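You operate a simulated robot arm through the tools that you are given. There is no shell and no other tool. Be economical: measure what you need, move in short steps, check, and stop when the job is done.

Carry out the task below with a simulated robot arm. There is one attempt and no reset: what you move stays moved.

TASK
Take the milk carton and leave it in the red measuring bowl.
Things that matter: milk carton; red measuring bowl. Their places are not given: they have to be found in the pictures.

It is judged by the outcome, as a careful person would: the job done as asked, and still so three seconds after it is handed in. It fails if anything else is knocked over, pushed out of place, dropped, spilled or broken.

THE ROBOT
A 6-joint arm with a two-finger parallel gripper, fixed in place. Base frame: the origin is at the foot of the arm, x ahead of it, y to its left, z up; the work surface is at about z = 0. Lengths are in mm, angles in degrees, forces in N, time in s.
With the tool pointing down near the work surface it reaches from about 140 to 580 mm from the base axis. Its first joint turns from -66.0 to 66.0 degrees. Payload 2.1 kg.
Tool frame: the origin (TCP) lies between the finger pads and is the grasp point; the fingertips stand 30 mm ahead of it; z points along the fingers, y is the line along which they close. The gripper opens to 94 mm. The fingers are 28 mm wide and 10 mm thick; the gripper's body (50 by 96 mm) begins 55 mm behind the TCP.
Orientation is that of the tool frame in the base frame, as [roll, pitch, yaw] about the fixed x, y, z axes, in that order (R = Rz(yaw) Ry(pitch) Rx(roll)). With the fingers straight down and closing along the base's y, the tool's x points along the base's -x, its y along +y and its z along -z.

THE INTERFACE
- The arm moves only by the tool drive_tool. Its argument "commands" is a list of rows, each an object (a shift or turn left out is 0, a gripper value left out holds the last) with "gripper": the closure, from 0 (fully open) to 1 (shut); "delta_pos": the shift along the tool's x, y, z in units of 250 mm (1.0 is 250 mm), a list of three; "rot": the turn, a rotation vector about the tool's x, y, z in units of 45 degrees (1.0 is 45 degrees), a list of three. In form: [{"gripper": gripper, "delta_pos": [tx, ty, tz], "rot": [rx, ry, rz]}, ...]. A call has 1 to 10 rows; each row is the pose to reach, as a shift and turn from the pose commanded when the call began, along the tool's axes at that moment. A call with a number of a shift or a turn outside -1 to 1 is refused whole. A row lasts 0.2 s, in which the tool goes at most 50 mm and 8.6 degrees; a call with a longer step from one row to the next is refused whole, and so is a gripper value outside its range. A pose out of reach is approached as far as the arm can. The call stops where the force on the tool passes 40 N (or 10 N more than at its start, if that is more) or the arm is blocked; 0.2 s more then pass. The fingers move at their own pace (about 72 mm/s each) and stop on an object; they squeeze with about 37 N. The grip force told is the motor's: it shows also when the fingers shut on nothing. Time passes only in rows, and 0.2 s behind the last, so rows that repeat a pose let the fingers close. It gives the time, the measured TCP pose, the force on the tool (base axes), the opening and the grip force at its end, in the units of the frame above (readings bear some noise), and new pictures: "views" is both (left out), scene, wrist or none.
- Cameras (640 x 400 px; columns grow to the right, rows downward): "scene" is fixed at [49.4, -376.1, 490.6]; the picture's right is [0.78, -0.63, 0.00], its down [-0.40, -0.49, -0.77] and it looks along [0.49, 0.60, -0.63] (base axes); focal length 214 px, centre (320, 200). "wrist" rides on the gripper at [-37, 0, -58] in the tool frame; the picture's right is [0.00, -1.00, 0.00], its down [0.97, 0.00, -0.24] and it looks along [0.24, 0.00, 0.97] (tool axes); focal length 218 px, centre (320, 200).
- probe_pixels(camera, pixels): for up to 12 pixels [column, row] of the newest picture of that camera ("zoom" is the newest enlarged one), the place [x, y, z] in the base frame of the surface seen there, good to about 3 mm, but the place of the scene camera against the robot may be out by one fixed shift of up to 18 mm in any direction. No time passes.
- inspect(camera, box): a new picture of the part [left, top, right, bottom] of that camera's present view, enlarged. No time passes.
- close_job(): hands the job in; it is judged then, once.

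Work in short steps. Measure before you move; look again where a grasp or a placing could have gone wrong, and mend it. You have 60 turns and 120 pictures in all, the two below and enlarged ones among them. Open the gripper and draw the arm clear of the work before you hand the job in, unless the task says otherwise; then end with one line.

The tools are called after "Call:" as a command line: name --argument value ..., lists and objects as JSON in quotes. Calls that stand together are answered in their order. drive_tool: Moves the arm, as the interface text tells. Its arguments: {"type":"object","properties":{"commands":{"type":"array","items":{"type":"object","properties":{"gripper":{"type":"number"},"delta_pos":{"type":"array","items":{"type":"number"}},"rot":{"type":"array","items":{"type":"number"}}}}},"views":{"type":"string","enum":["both","scene","wrist","none"]}},"required":["commands"]} The other tools are called the same way: probe_pixels (camera, pixels) gives the place of the surface under pixels of a picture; inspect (camera, box) takes an enlarged picture of a part of a camera's view; close_job () hands the job in.

At the start:

```text
t: 0.0
eef_pos: [264.4, -71.8, 317.5]
tool_rot: [-180.0, 0.0, 179.9]
force: [-1.0, 0.0, 0.9]
finger_gap: 94.0
grip_force: 0.0
```

scene: 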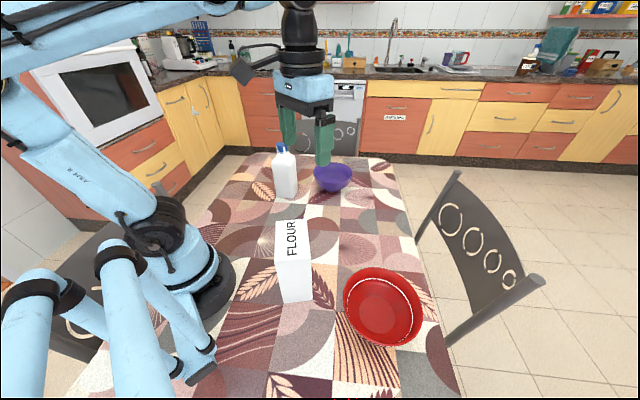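
wrist: 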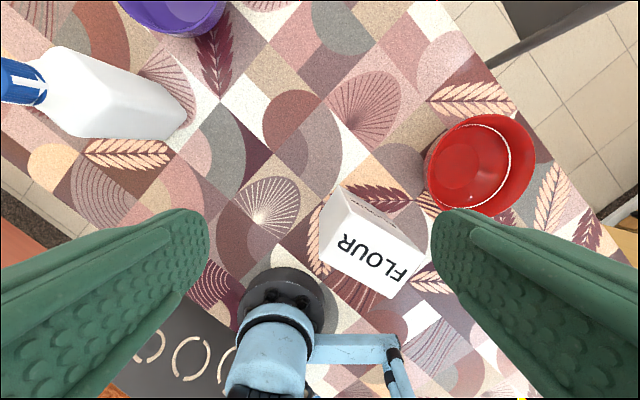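

The white bottle with blue cap (scene ~285,172) looks like the milk; the red bowl is at (383,306). I'll measure both in both cameras.

Call:
probe_pixels --camera "scene" --pixels '[[281, 147], [285, 165], [285, 192], [275, 190], [295, 190], [382, 318], [346, 290], [420, 320], [375, 269], [385, 345], [292, 255], [334, 178]]'

Call:
probe_pixels --camera "wrist" --pixels '[[15, 80], [40, 85], [75, 92], [120, 100], [180, 110], [80, 55], [80, 130], [465, 175], [426, 180], [534, 160], [480, 116], [487, 212]]'

Call:
inspect --camera "scene" --box '[240, 130, 370, 211]'

Call:
inspect --camera "scene" --box '[250, 200, 450, 360]'

```text
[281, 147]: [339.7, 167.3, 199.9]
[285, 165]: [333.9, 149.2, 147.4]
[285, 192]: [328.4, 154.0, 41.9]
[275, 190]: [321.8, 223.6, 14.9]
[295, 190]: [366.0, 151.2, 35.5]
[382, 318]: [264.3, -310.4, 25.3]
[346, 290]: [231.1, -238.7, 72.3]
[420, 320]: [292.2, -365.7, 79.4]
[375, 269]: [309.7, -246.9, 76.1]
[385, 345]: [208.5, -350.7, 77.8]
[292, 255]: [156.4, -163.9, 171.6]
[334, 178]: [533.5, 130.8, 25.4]
```

```text
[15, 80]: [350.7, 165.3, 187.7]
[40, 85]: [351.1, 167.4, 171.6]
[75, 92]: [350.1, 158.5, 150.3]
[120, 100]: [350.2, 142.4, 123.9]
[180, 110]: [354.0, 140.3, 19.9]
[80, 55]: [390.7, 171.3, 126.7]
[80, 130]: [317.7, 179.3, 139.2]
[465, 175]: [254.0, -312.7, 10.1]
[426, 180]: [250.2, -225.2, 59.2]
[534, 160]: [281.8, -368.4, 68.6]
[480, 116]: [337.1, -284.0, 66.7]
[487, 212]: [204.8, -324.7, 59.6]
```

```text
4.92 times, centred on (305, 170) of scene
```

zoom: 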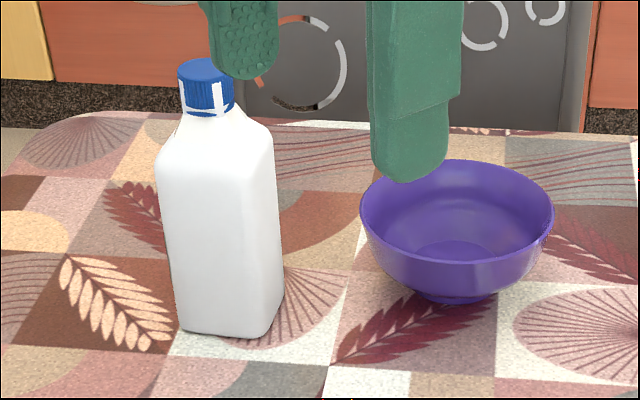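

```text
2.50 times, centred on (350, 280) of scene
```

zoom: 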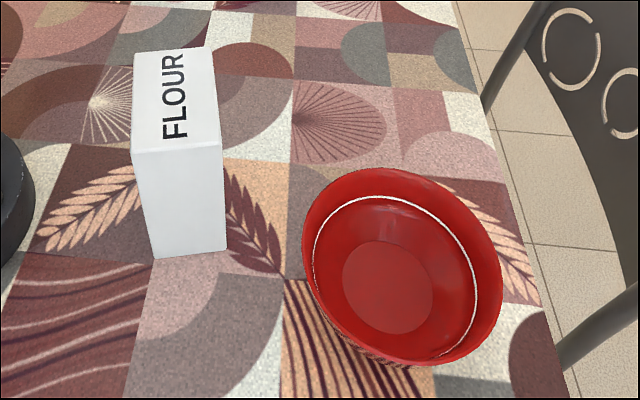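

Milk bottle centre is about (350,172), top about z 190; red bowl about (271,-296), rim z≈66. I'll go above the bottle at the present height to view its orientation.

Call:
drive_tool --commands '[{"gripper": 0, "delta_pos": [-0.057, 0.163, 0]}, {"delta_pos": [-0.115, 0.325, 0]}, {"delta_pos": [-0.172, 0.488, 0]}, {"delta_pos": [-0.229, 0.651, 0]}, {"delta_pos": [-0.287, 0.813, 0]}, {"delta_pos": [-0.344, 0.976, 0]}, {"delta_pos": [-0.344, 0.976, 0]}]'

```text
t: 1.6
eef_pos: [351.4, 173.2, 314.9]
tool_rot: [-179.9, 0.0, -179.9]
force: [0.6, -0.5, -0.3]
finger_gap: 94.0
grip_force: 0.1
```

scene: 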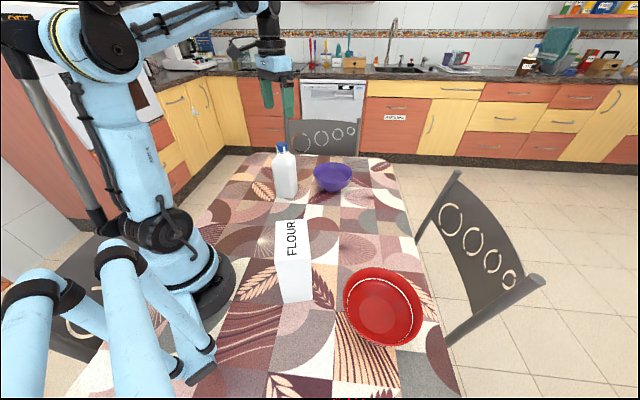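
wrist: 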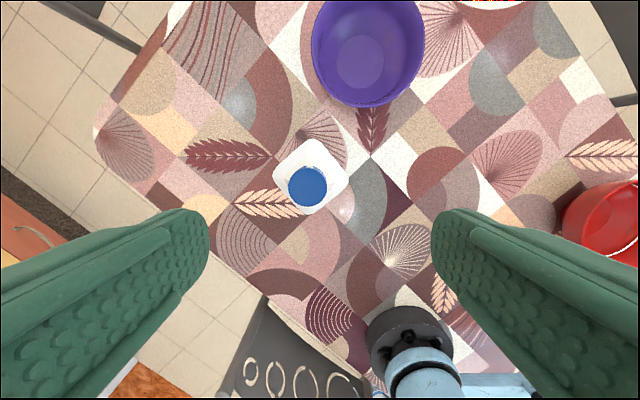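

Call:
inspect --camera "wrist" --box '[250, 125, 370, 225]'

Call:
probe_pixels --camera "wrist" --pixels '[[308, 187], [289, 187], [327, 187], [308, 168], [308, 205], [275, 178], [346, 178], [310, 140], [305, 214], [300, 155], [335, 170]]'

```text
4.00 times, centred on (310, 175) of wrist
```

zoom: 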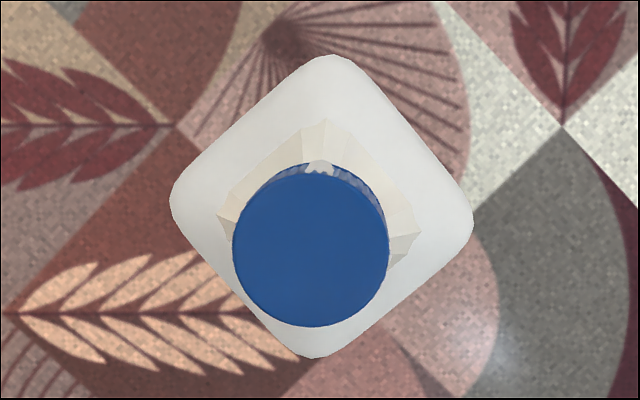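

```text
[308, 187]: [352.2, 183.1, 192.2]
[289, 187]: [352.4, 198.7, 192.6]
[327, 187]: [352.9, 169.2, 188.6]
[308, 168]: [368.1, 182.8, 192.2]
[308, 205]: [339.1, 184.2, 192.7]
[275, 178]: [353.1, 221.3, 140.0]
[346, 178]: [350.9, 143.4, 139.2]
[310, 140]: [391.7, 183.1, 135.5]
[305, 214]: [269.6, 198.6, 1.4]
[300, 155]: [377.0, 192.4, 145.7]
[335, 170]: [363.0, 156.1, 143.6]
```

Bottle centre (352,183), top z 192, shoulders about z 140, square section turned ~40°. I turn the yaw by +40.5° and centre over it.

Call:
drive_tool --commands '[{"delta_pos": [0, 0.02, 0.05], "rot": [0, 0, -0.18]}, {"delta_pos": [0, 0.04, 0.1], "rot": [0, 0, -0.36]}, {"delta_pos": [0, 0.04, 0.15], "rot": [0, 0, -0.54]}, {"delta_pos": [0, 0.04, 0.2], "rot": [0, 0, -0.72]}, {"delta_pos": [0, 0.04, 0.2], "rot": [0, 0, -0.9]}, {"delta_pos": [0, 0.04, 0.2], "rot": [0, 0, -0.9]}]' --views "wrist"

Call:
inspect --camera "wrist" --box '[200, 75, 440, 275]'

```text
t: 3.0
eef_pos: [350.3, 183.3, 266.5]
tool_rot: [180.0, 0.1, -139.4]
force: [0.9, 0.0, 0.3]
finger_gap: 93.8
grip_force: 0.0
```

wrist: 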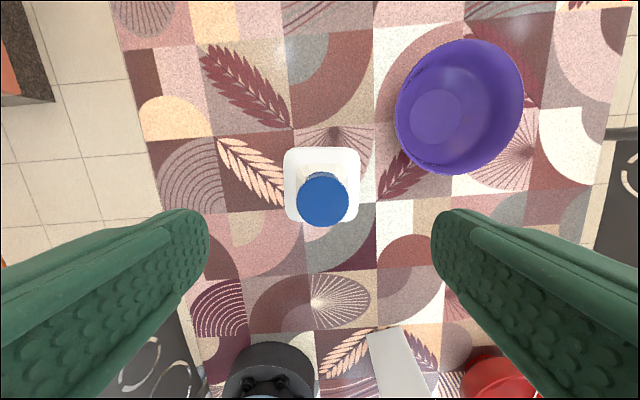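

```text
2.00 times, centred on (320, 175) of wrist
```

zoom: 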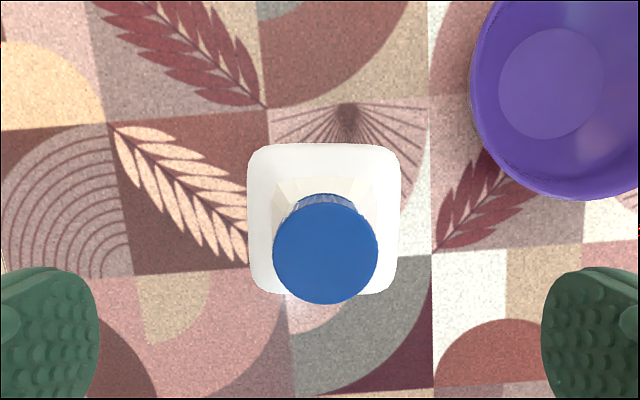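

Call:
probe_pixels --camera "wrist" --pixels '[[322, 200], [287, 185], [357, 185], [295, 185], [350, 185], [320, 149], [320, 155], [303, 165], [305, 175]]'

```text
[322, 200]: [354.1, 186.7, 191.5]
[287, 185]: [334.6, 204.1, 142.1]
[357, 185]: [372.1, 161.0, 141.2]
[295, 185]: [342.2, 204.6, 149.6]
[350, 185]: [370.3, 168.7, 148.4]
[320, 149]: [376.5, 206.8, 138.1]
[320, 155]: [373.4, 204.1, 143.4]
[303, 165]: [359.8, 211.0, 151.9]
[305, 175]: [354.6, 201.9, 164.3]
```

Aligned; body is 57 mm wide and straight up to z≈138. Descend to TCP z≈142 (body just clears the cap) and close.

Call:
drive_tool --commands '[{"delta_pos": [-0.018, 0, 0.1]}, {"delta_pos": [-0.018, 0, 0.2]}, {"delta_pos": [-0.018, 0, 0.3]}, {"delta_pos": [-0.018, 0, 0.4]}, {"delta_pos": [-0.018, 0, 0.46]}, {"delta_pos": [-0.018, 0, 0.495]}, {"delta_pos": [-0.018, 0, 0.495]}]' --views "both"

```text
t: 4.6
eef_pos: [354.6, 186.5, 142.7]
tool_rot: [-180.0, 0.0, -139.5]
force: [0.0, -0.1, 1.4]
finger_gap: 94.1
grip_force: 0.1
```

scene: 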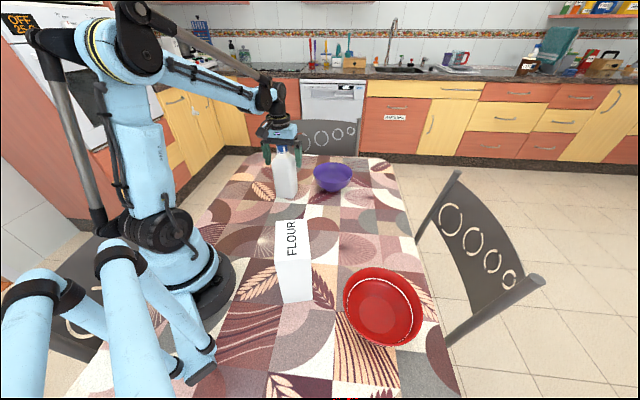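
wrist: 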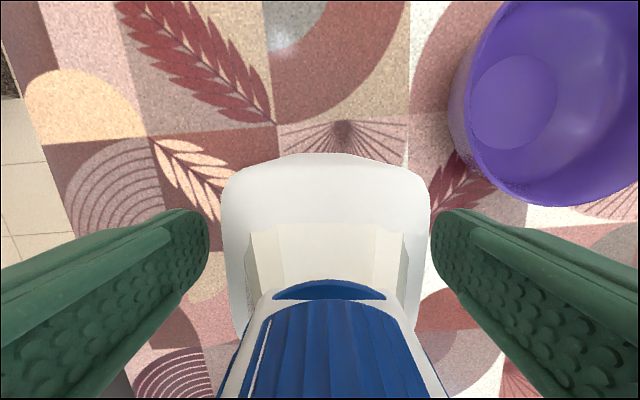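

The body sits between the fingers. Close and hold.

Call:
drive_tool --commands '[{"gripper": 1}, {"gripper": 1}, {"gripper": 1}, {"gripper": 1}, {"gripper": 1}]' --views "wrist"

Call:
drive_tool --commands '[{"delta_pos": [0, 0, -0.04]}, {"delta_pos": [0, 0, -0.08]}, {"delta_pos": [0, 0, -0.12]}, {"delta_pos": [0, 0, -0.12]}]'

```text
t: 5.8
eef_pos: [353.2, 186.9, 143.4]
tool_rot: [-180.0, 0.0, -139.6]
force: [-0.4, -0.8, 0.8]
finger_gap: 67.6
grip_force: 36.7
```

wrist: 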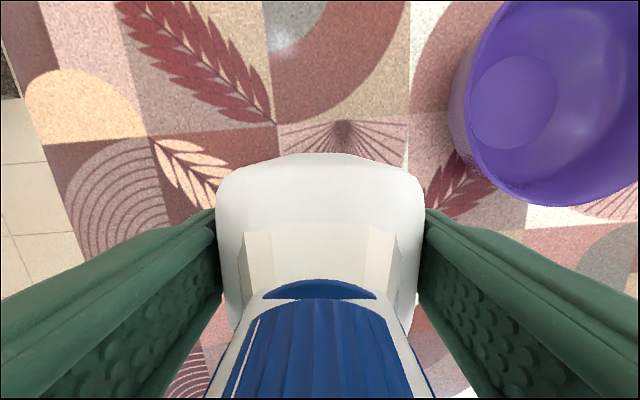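

```text
t: 6.8
eef_pos: [353.8, 186.0, 172.2]
tool_rot: [180.0, 0.0, -139.5]
force: [0.0, -1.0, -5.2]
finger_gap: 67.3
grip_force: 36.8
```

scene: 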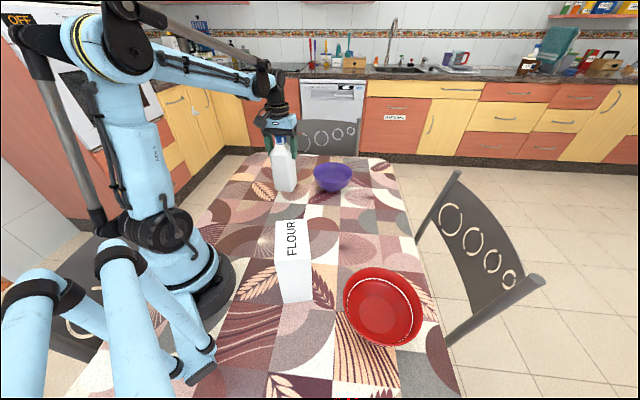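
wrist: 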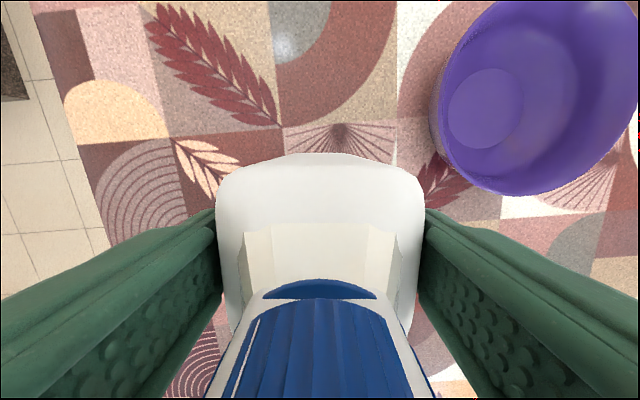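

Grip holds (≈5 N weight). Lift further, then carry in two halves towards the bowl, away from the flour box.

Call:
drive_tool --commands '[{"delta_pos": [0, 0, -0.08]}, {"delta_pos": [0, 0, -0.17]}, {"delta_pos": [0, 0, -0.27]}, {"delta_pos": [0, 0, -0.37]}, {"delta_pos": [0, 0, -0.45]}, {"delta_pos": [0, 0, -0.5]}, {"delta_pos": [0, 0, -0.5]}]' --views "none"

Call:
drive_tool --commands '[{"delta_pos": [0.04, -0.033, 0]}, {"delta_pos": [0.11, -0.091, 0]}, {"delta_pos": [0.2, -0.166, 0]}, {"delta_pos": [0.3, -0.249, 0]}, {"delta_pos": [0.4, -0.332, 0]}, {"delta_pos": [0.5, -0.415, 0]}, {"delta_pos": [0.6, -0.498, 0]}, {"delta_pos": [0.69, -0.573, 0]}, {"delta_pos": [0.74, -0.615, 0]}, {"delta_pos": [0.752, -0.625, 0]}]'

```text
t: 8.4
eef_pos: [354.0, 186.6, 298.0]
tool_rot: [-180.0, 0.0, -139.5]
force: [-0.3, 0.6, -3.9]
finger_gap: 67.5
grip_force: 36.6
```

```text
t: 10.6
eef_pos: [313.4, -54.4, 297.4]
tool_rot: [-179.9, 0.0, -139.6]
force: [0.4, 0.5, -4.3]
finger_gap: 67.5
grip_force: 37.0
```

scene: 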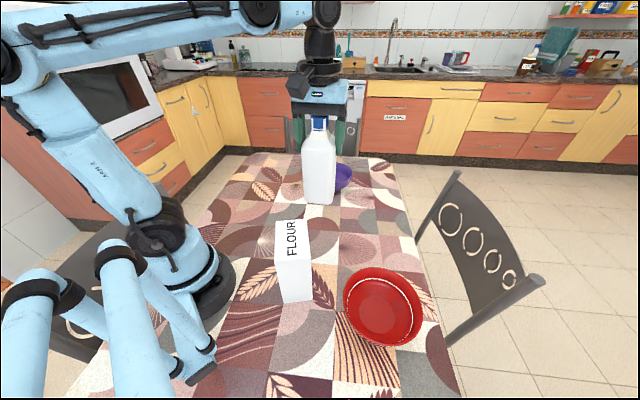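
wrist: 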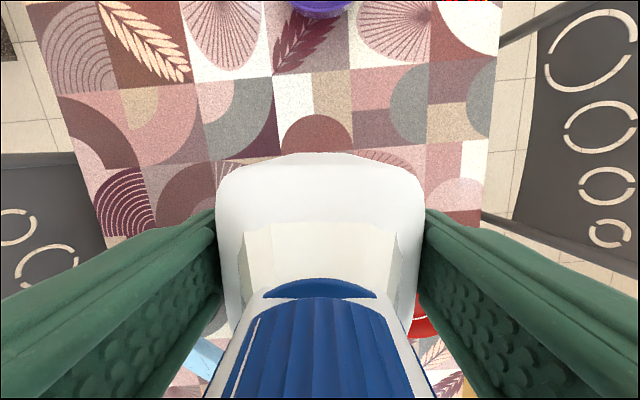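

Bottle hangs straight. Before the second half I measure the bowl more exactly: its floor disc and rim.

Call:
probe_pixels --camera "scene" --pixels '[[377, 315], [360, 315], [394, 315], [377, 298], [377, 331], [345, 300], [421, 310], [360, 272], [400, 345], [410, 280], [360, 335], [319, 119]]'

Call:
inspect --camera "scene" --box '[330, 255, 436, 355]'

```text
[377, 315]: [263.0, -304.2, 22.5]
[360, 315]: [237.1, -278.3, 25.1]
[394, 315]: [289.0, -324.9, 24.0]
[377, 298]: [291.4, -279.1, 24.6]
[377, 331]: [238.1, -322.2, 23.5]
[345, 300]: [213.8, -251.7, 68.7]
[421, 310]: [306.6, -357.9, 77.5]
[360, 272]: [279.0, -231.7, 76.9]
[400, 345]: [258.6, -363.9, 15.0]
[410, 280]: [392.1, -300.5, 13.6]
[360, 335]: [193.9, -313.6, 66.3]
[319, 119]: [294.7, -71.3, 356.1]
```

```text
4.00 times, centred on (383, 305) of scene
```

zoom: 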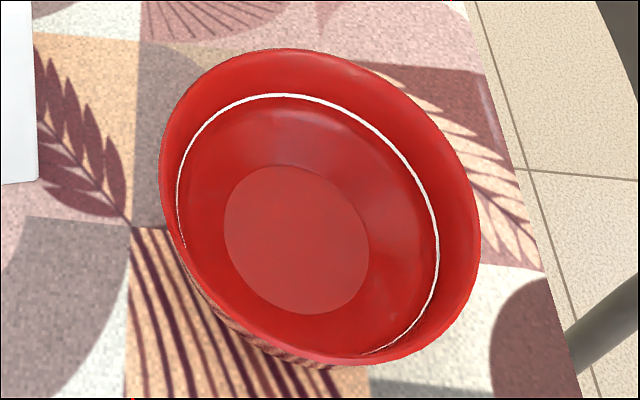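

Bowl floor centre in the robot frame (scene offset corrected) is about (272,-299), floor z≈13, flat ~70 mm wide. Move above it.

Call:
drive_tool --commands '[{"delta_pos": [0.04, -0.033, 0]}, {"delta_pos": [0.11, -0.092, 0]}, {"delta_pos": [0.2, -0.167, 0]}, {"delta_pos": [0.3, -0.251, 0]}, {"delta_pos": [0.4, -0.334, 0]}, {"delta_pos": [0.5, -0.418, 0]}, {"delta_pos": [0.6, -0.501, 0]}, {"delta_pos": [0.69, -0.577, 0]}, {"delta_pos": [0.74, -0.618, 0]}, {"delta_pos": [0.761, -0.636, 0]}]'

```text
t: 12.8
eef_pos: [270.9, -300.2, 298.0]
tool_rot: [179.9, 0.0, -139.5]
force: [0.2, 0.0, -5.0]
finger_gap: 67.7
grip_force: 37.4
```

scene: 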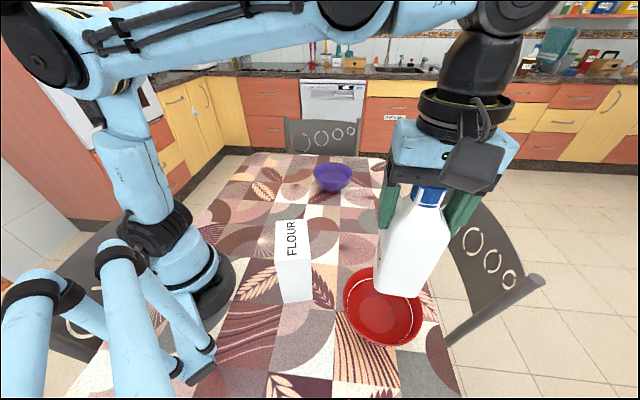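
wrist: 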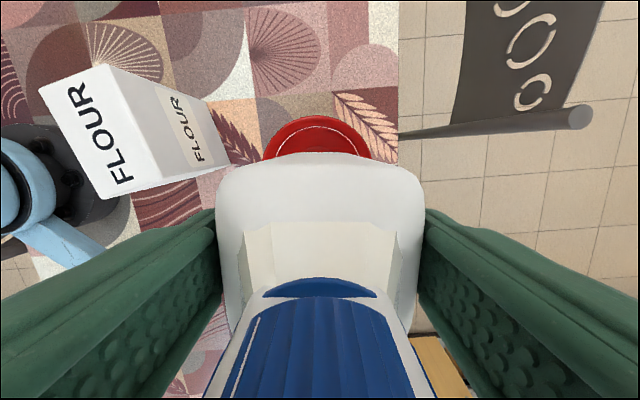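

Call:
probe_pixels --camera "wrist" --pixels '[[318, 119], [268, 148], [366, 148], [285, 128], [350, 128]]'

Call:
probe_pixels --camera "scene" --pixels '[[379, 286], [415, 294], [397, 294], [428, 270], [429, 190], [400, 230], [425, 240]]'

Call:
inspect --camera "scene" --box '[330, 180, 490, 355]'

```text
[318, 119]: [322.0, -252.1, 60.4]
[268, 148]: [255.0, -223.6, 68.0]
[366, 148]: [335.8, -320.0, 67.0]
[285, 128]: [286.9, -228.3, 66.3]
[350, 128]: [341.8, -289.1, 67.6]
```

```text
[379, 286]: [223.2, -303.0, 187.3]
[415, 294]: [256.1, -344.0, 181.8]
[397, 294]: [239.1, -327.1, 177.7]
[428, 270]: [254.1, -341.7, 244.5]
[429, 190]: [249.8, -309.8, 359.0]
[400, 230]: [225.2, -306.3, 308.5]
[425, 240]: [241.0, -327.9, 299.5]
```

```text
2.29 times, centred on (410, 268) of scene
```

zoom: 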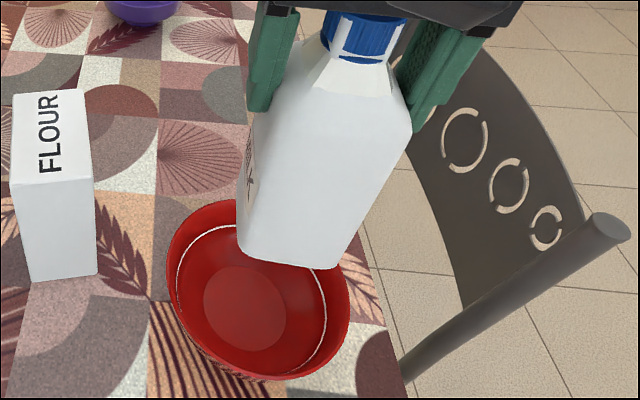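

Bottle is over the bowl within ~3 mm. Lower to a bottom height of ≈22 mm first.

Call:
drive_tool --commands '[{"delta_pos": [0.008, 0, 0.06]}, {"delta_pos": [0.008, 0, 0.16]}, {"delta_pos": [0.008, 0, 0.26]}, {"delta_pos": [0.008, 0, 0.36]}, {"delta_pos": [0.008, 0, 0.44]}, {"delta_pos": [0.008, 0, 0.49]}, {"delta_pos": [0.008, 0, 0.515]}, {"delta_pos": [0.008, 0, 0.53]}, {"delta_pos": [0.008, 0, 0.53]}]'

Call:
inspect --camera "scene" --box '[320, 220, 460, 355]'

```text
t: 14.8
eef_pos: [269.8, -301.5, 165.7]
tool_rot: [180.0, 0.0, -139.4]
force: [-0.4, 1.6, -3.1]
finger_gap: 67.8
grip_force: 36.8
```

scene: 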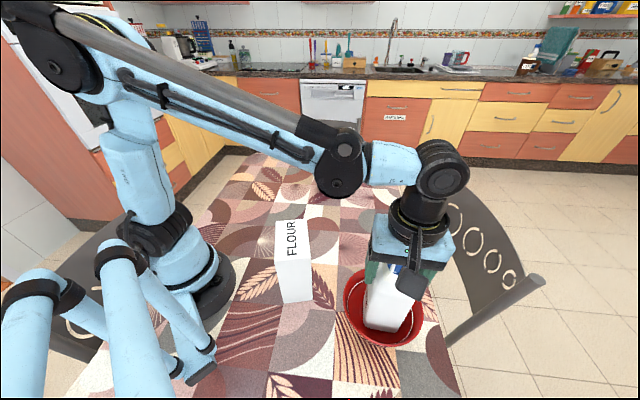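
wrist: 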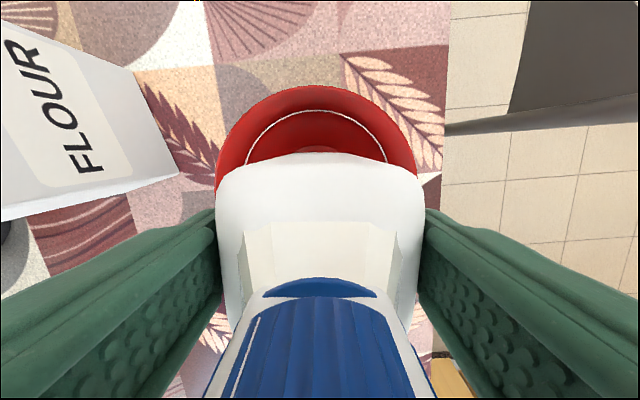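

```text
2.96 times, centred on (390, 288) of scene
```

zoom: 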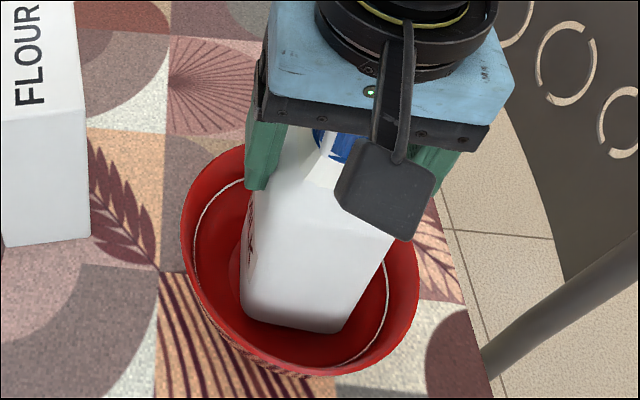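

Well centred. Lower slowly in ~2 mm steps until contact shows.

Call:
drive_tool --commands '[{"delta_pos": [0, 0, 0.008]}, {"delta_pos": [0, 0, 0.016]}, {"delta_pos": [0, 0, 0.02]}, {"delta_pos": [0, 0, 0.02]}]' --views "none"

```text
t: 15.8
eef_pos: [269.9, -298.7, 159.7]
tool_rot: [-180.0, 0.0, -139.5]
force: [0.9, 1.2, -4.4]
finger_gap: 67.6
grip_force: 37.5
```

Call:
drive_tool --commands '[{"delta_pos": [0, 0, 0.004]}, {"delta_pos": [0, 0, 0.008]}, {"delta_pos": [0, 0, 0.008]}]' --views "none"

Call:
drive_tool --commands '[{"delta_pos": [0, 0, 0.004]}, {"delta_pos": [0, 0, 0.008]}, {"delta_pos": [0, 0, 0.008]}]' --views "none"

```text
t: 16.6
eef_pos: [270.5, -298.8, 159.0]
tool_rot: [180.0, 0.1, -139.5]
force: [-0.2, 2.4, -3.8]
finger_gap: 67.9
grip_force: 36.9
```

```text
t: 17.4
eef_pos: [270.2, -299.5, 156.4]
tool_rot: [-179.9, -0.1, -139.5]
force: [0.7, 1.3, -3.7]
finger_gap: 67.6
grip_force: 36.9
```

Call:
drive_tool --commands '[{"delta_pos": [0, 0, 0.004]}, {"delta_pos": [0, 0, 0.008]}, {"delta_pos": [0, 0, 0.008]}]' --views "none"

Call:
inspect --camera "scene" --box '[320, 220, 460, 355]'

```text
t: 18.2
eef_pos: [269.1, -299.1, 154.2]
tool_rot: [-180.0, 0.0, -139.5]
force: [-0.6, 1.6, -4.3]
finger_gap: 67.4
grip_force: 36.9
```

```text
2.96 times, centred on (390, 288) of scene
```

zoom: 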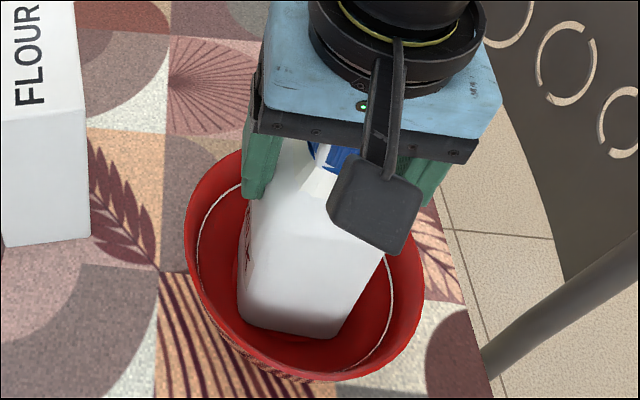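

Only slight contact so far (bowl self-centred by ~1–2 mm). Continue down a little.

Call:
drive_tool --commands '[{"delta_pos": [0, 0, 0.004]}, {"delta_pos": [0, 0, 0.008]}, {"delta_pos": [0, 0, 0.008]}]' --views "none"

Call:
inspect --camera "scene" --box '[320, 220, 460, 355]'

```text
t: 19.0
eef_pos: [270.2, -299.7, 153.7]
tool_rot: [-180.0, 0.0, -139.5]
force: [0.8, 0.5, 23.1]
finger_gap: 67.6
grip_force: 36.5
```

```text
2.96 times, centred on (390, 288) of scene
```

zoom: 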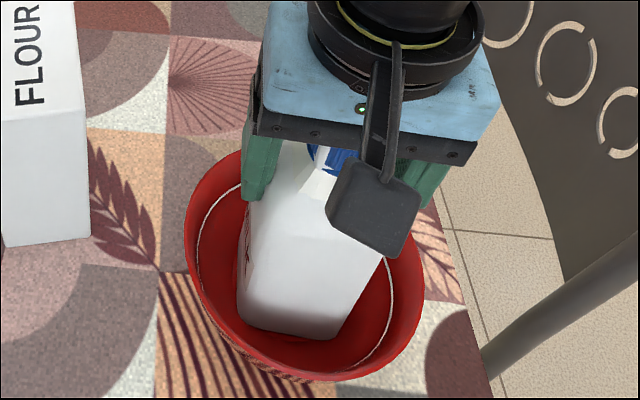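

Firm contact with the floor (+23 N). Ease off 1 mm and open the fingers.

Call:
drive_tool --commands '[{"delta_pos": [0, 0, -0.005]}, {"delta_pos": [0, 0, -0.005], "gripper": 0.2}, {"delta_pos": [0, 0, -0.005], "gripper": 0.1}, {"delta_pos": [0, 0, -0.005], "gripper": 0}, {"delta_pos": [0, 0, -0.005], "gripper": 0}]'

```text
t: 20.2
eef_pos: [270.1, -300.9, 153.0]
tool_rot: [180.0, -0.1, -139.4]
force: [0.5, -0.8, 0.2]
finger_gap: 94.2
grip_force: 0.1
```

scene: 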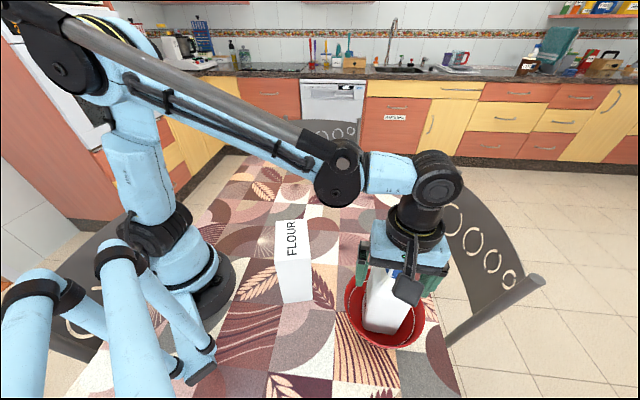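
wrist: 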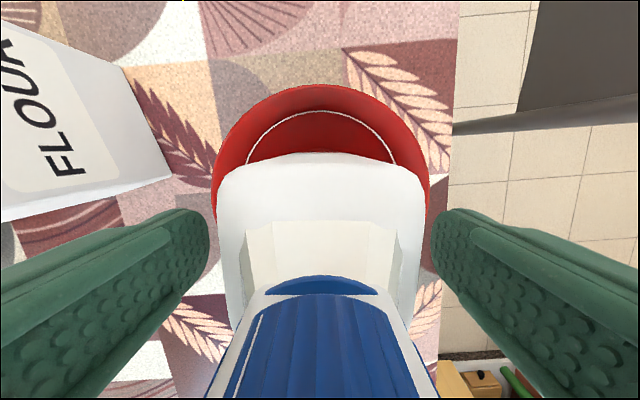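

Bottle stands upright and released. Rise straight up, then draw aside.

Call:
drive_tool --commands '[{"delta_pos": [0, 0, -0.04]}, {"delta_pos": [0, 0, -0.12]}, {"delta_pos": [0, 0, -0.22]}, {"delta_pos": [0, 0, -0.34]}, {"delta_pos": [0, 0, -0.46]}, {"delta_pos": [0, 0, -0.58]}, {"delta_pos": [0, 0, -0.64]}, {"delta_pos": [0, 0, -0.64]}]' --views "wrist"

Call:
drive_tool --commands '[{"delta_pos": [-0.1, 0.08, 0]}, {"delta_pos": [-0.2, 0.16, 0]}, {"delta_pos": [-0.3, 0.24, 0]}, {"delta_pos": [-0.4, 0.32, 0]}, {"delta_pos": [-0.5, 0.4, 0]}, {"delta_pos": [-0.6, 0.48, 0]}, {"delta_pos": [-0.6, 0.48, 0]}, {"delta_pos": [-0.6, 0.48, 0]}]' --views "scene"

Call:
inspect --camera "scene" --box '[320, 220, 460, 355]'

```text
t: 22.0
eef_pos: [271.7, -299.6, 312.0]
tool_rot: [180.0, 0.0, -139.5]
force: [-0.1, 0.6, -0.3]
finger_gap: 94.1
grip_force: 0.1
```

wrist: 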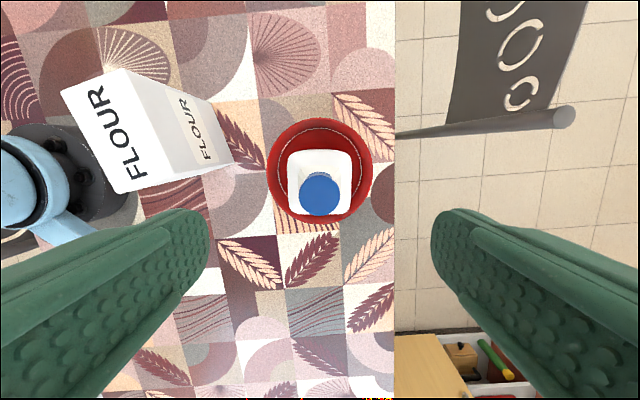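

```text
t: 23.8
eef_pos: [307.1, -110.5, 313.4]
tool_rot: [-180.0, -0.1, -139.6]
force: [-0.3, 0.0, 0.7]
finger_gap: 94.2
grip_force: 0.0
```

scene: 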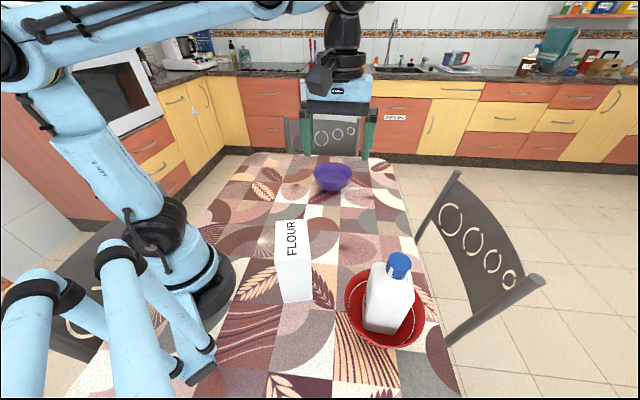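

```text
2.96 times, centred on (390, 288) of scene
```

zoom: 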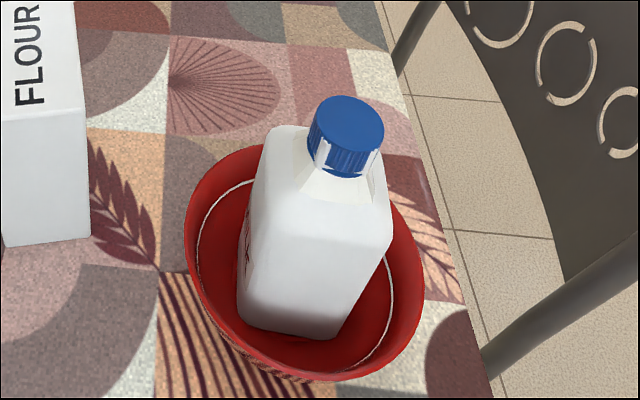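

The bottle stands steady in the red bowl, nothing else has moved and the arm is clear, so I hand it in.

Call:
close_job

```text
The job is handed in.
```

The milk carton, which I took to be the white bottle with the blue cap, is standing upright in the red measuring bowl. The bowl shifted about 2 mm while I set the carton down; nothing else moved, and the arm is clear.
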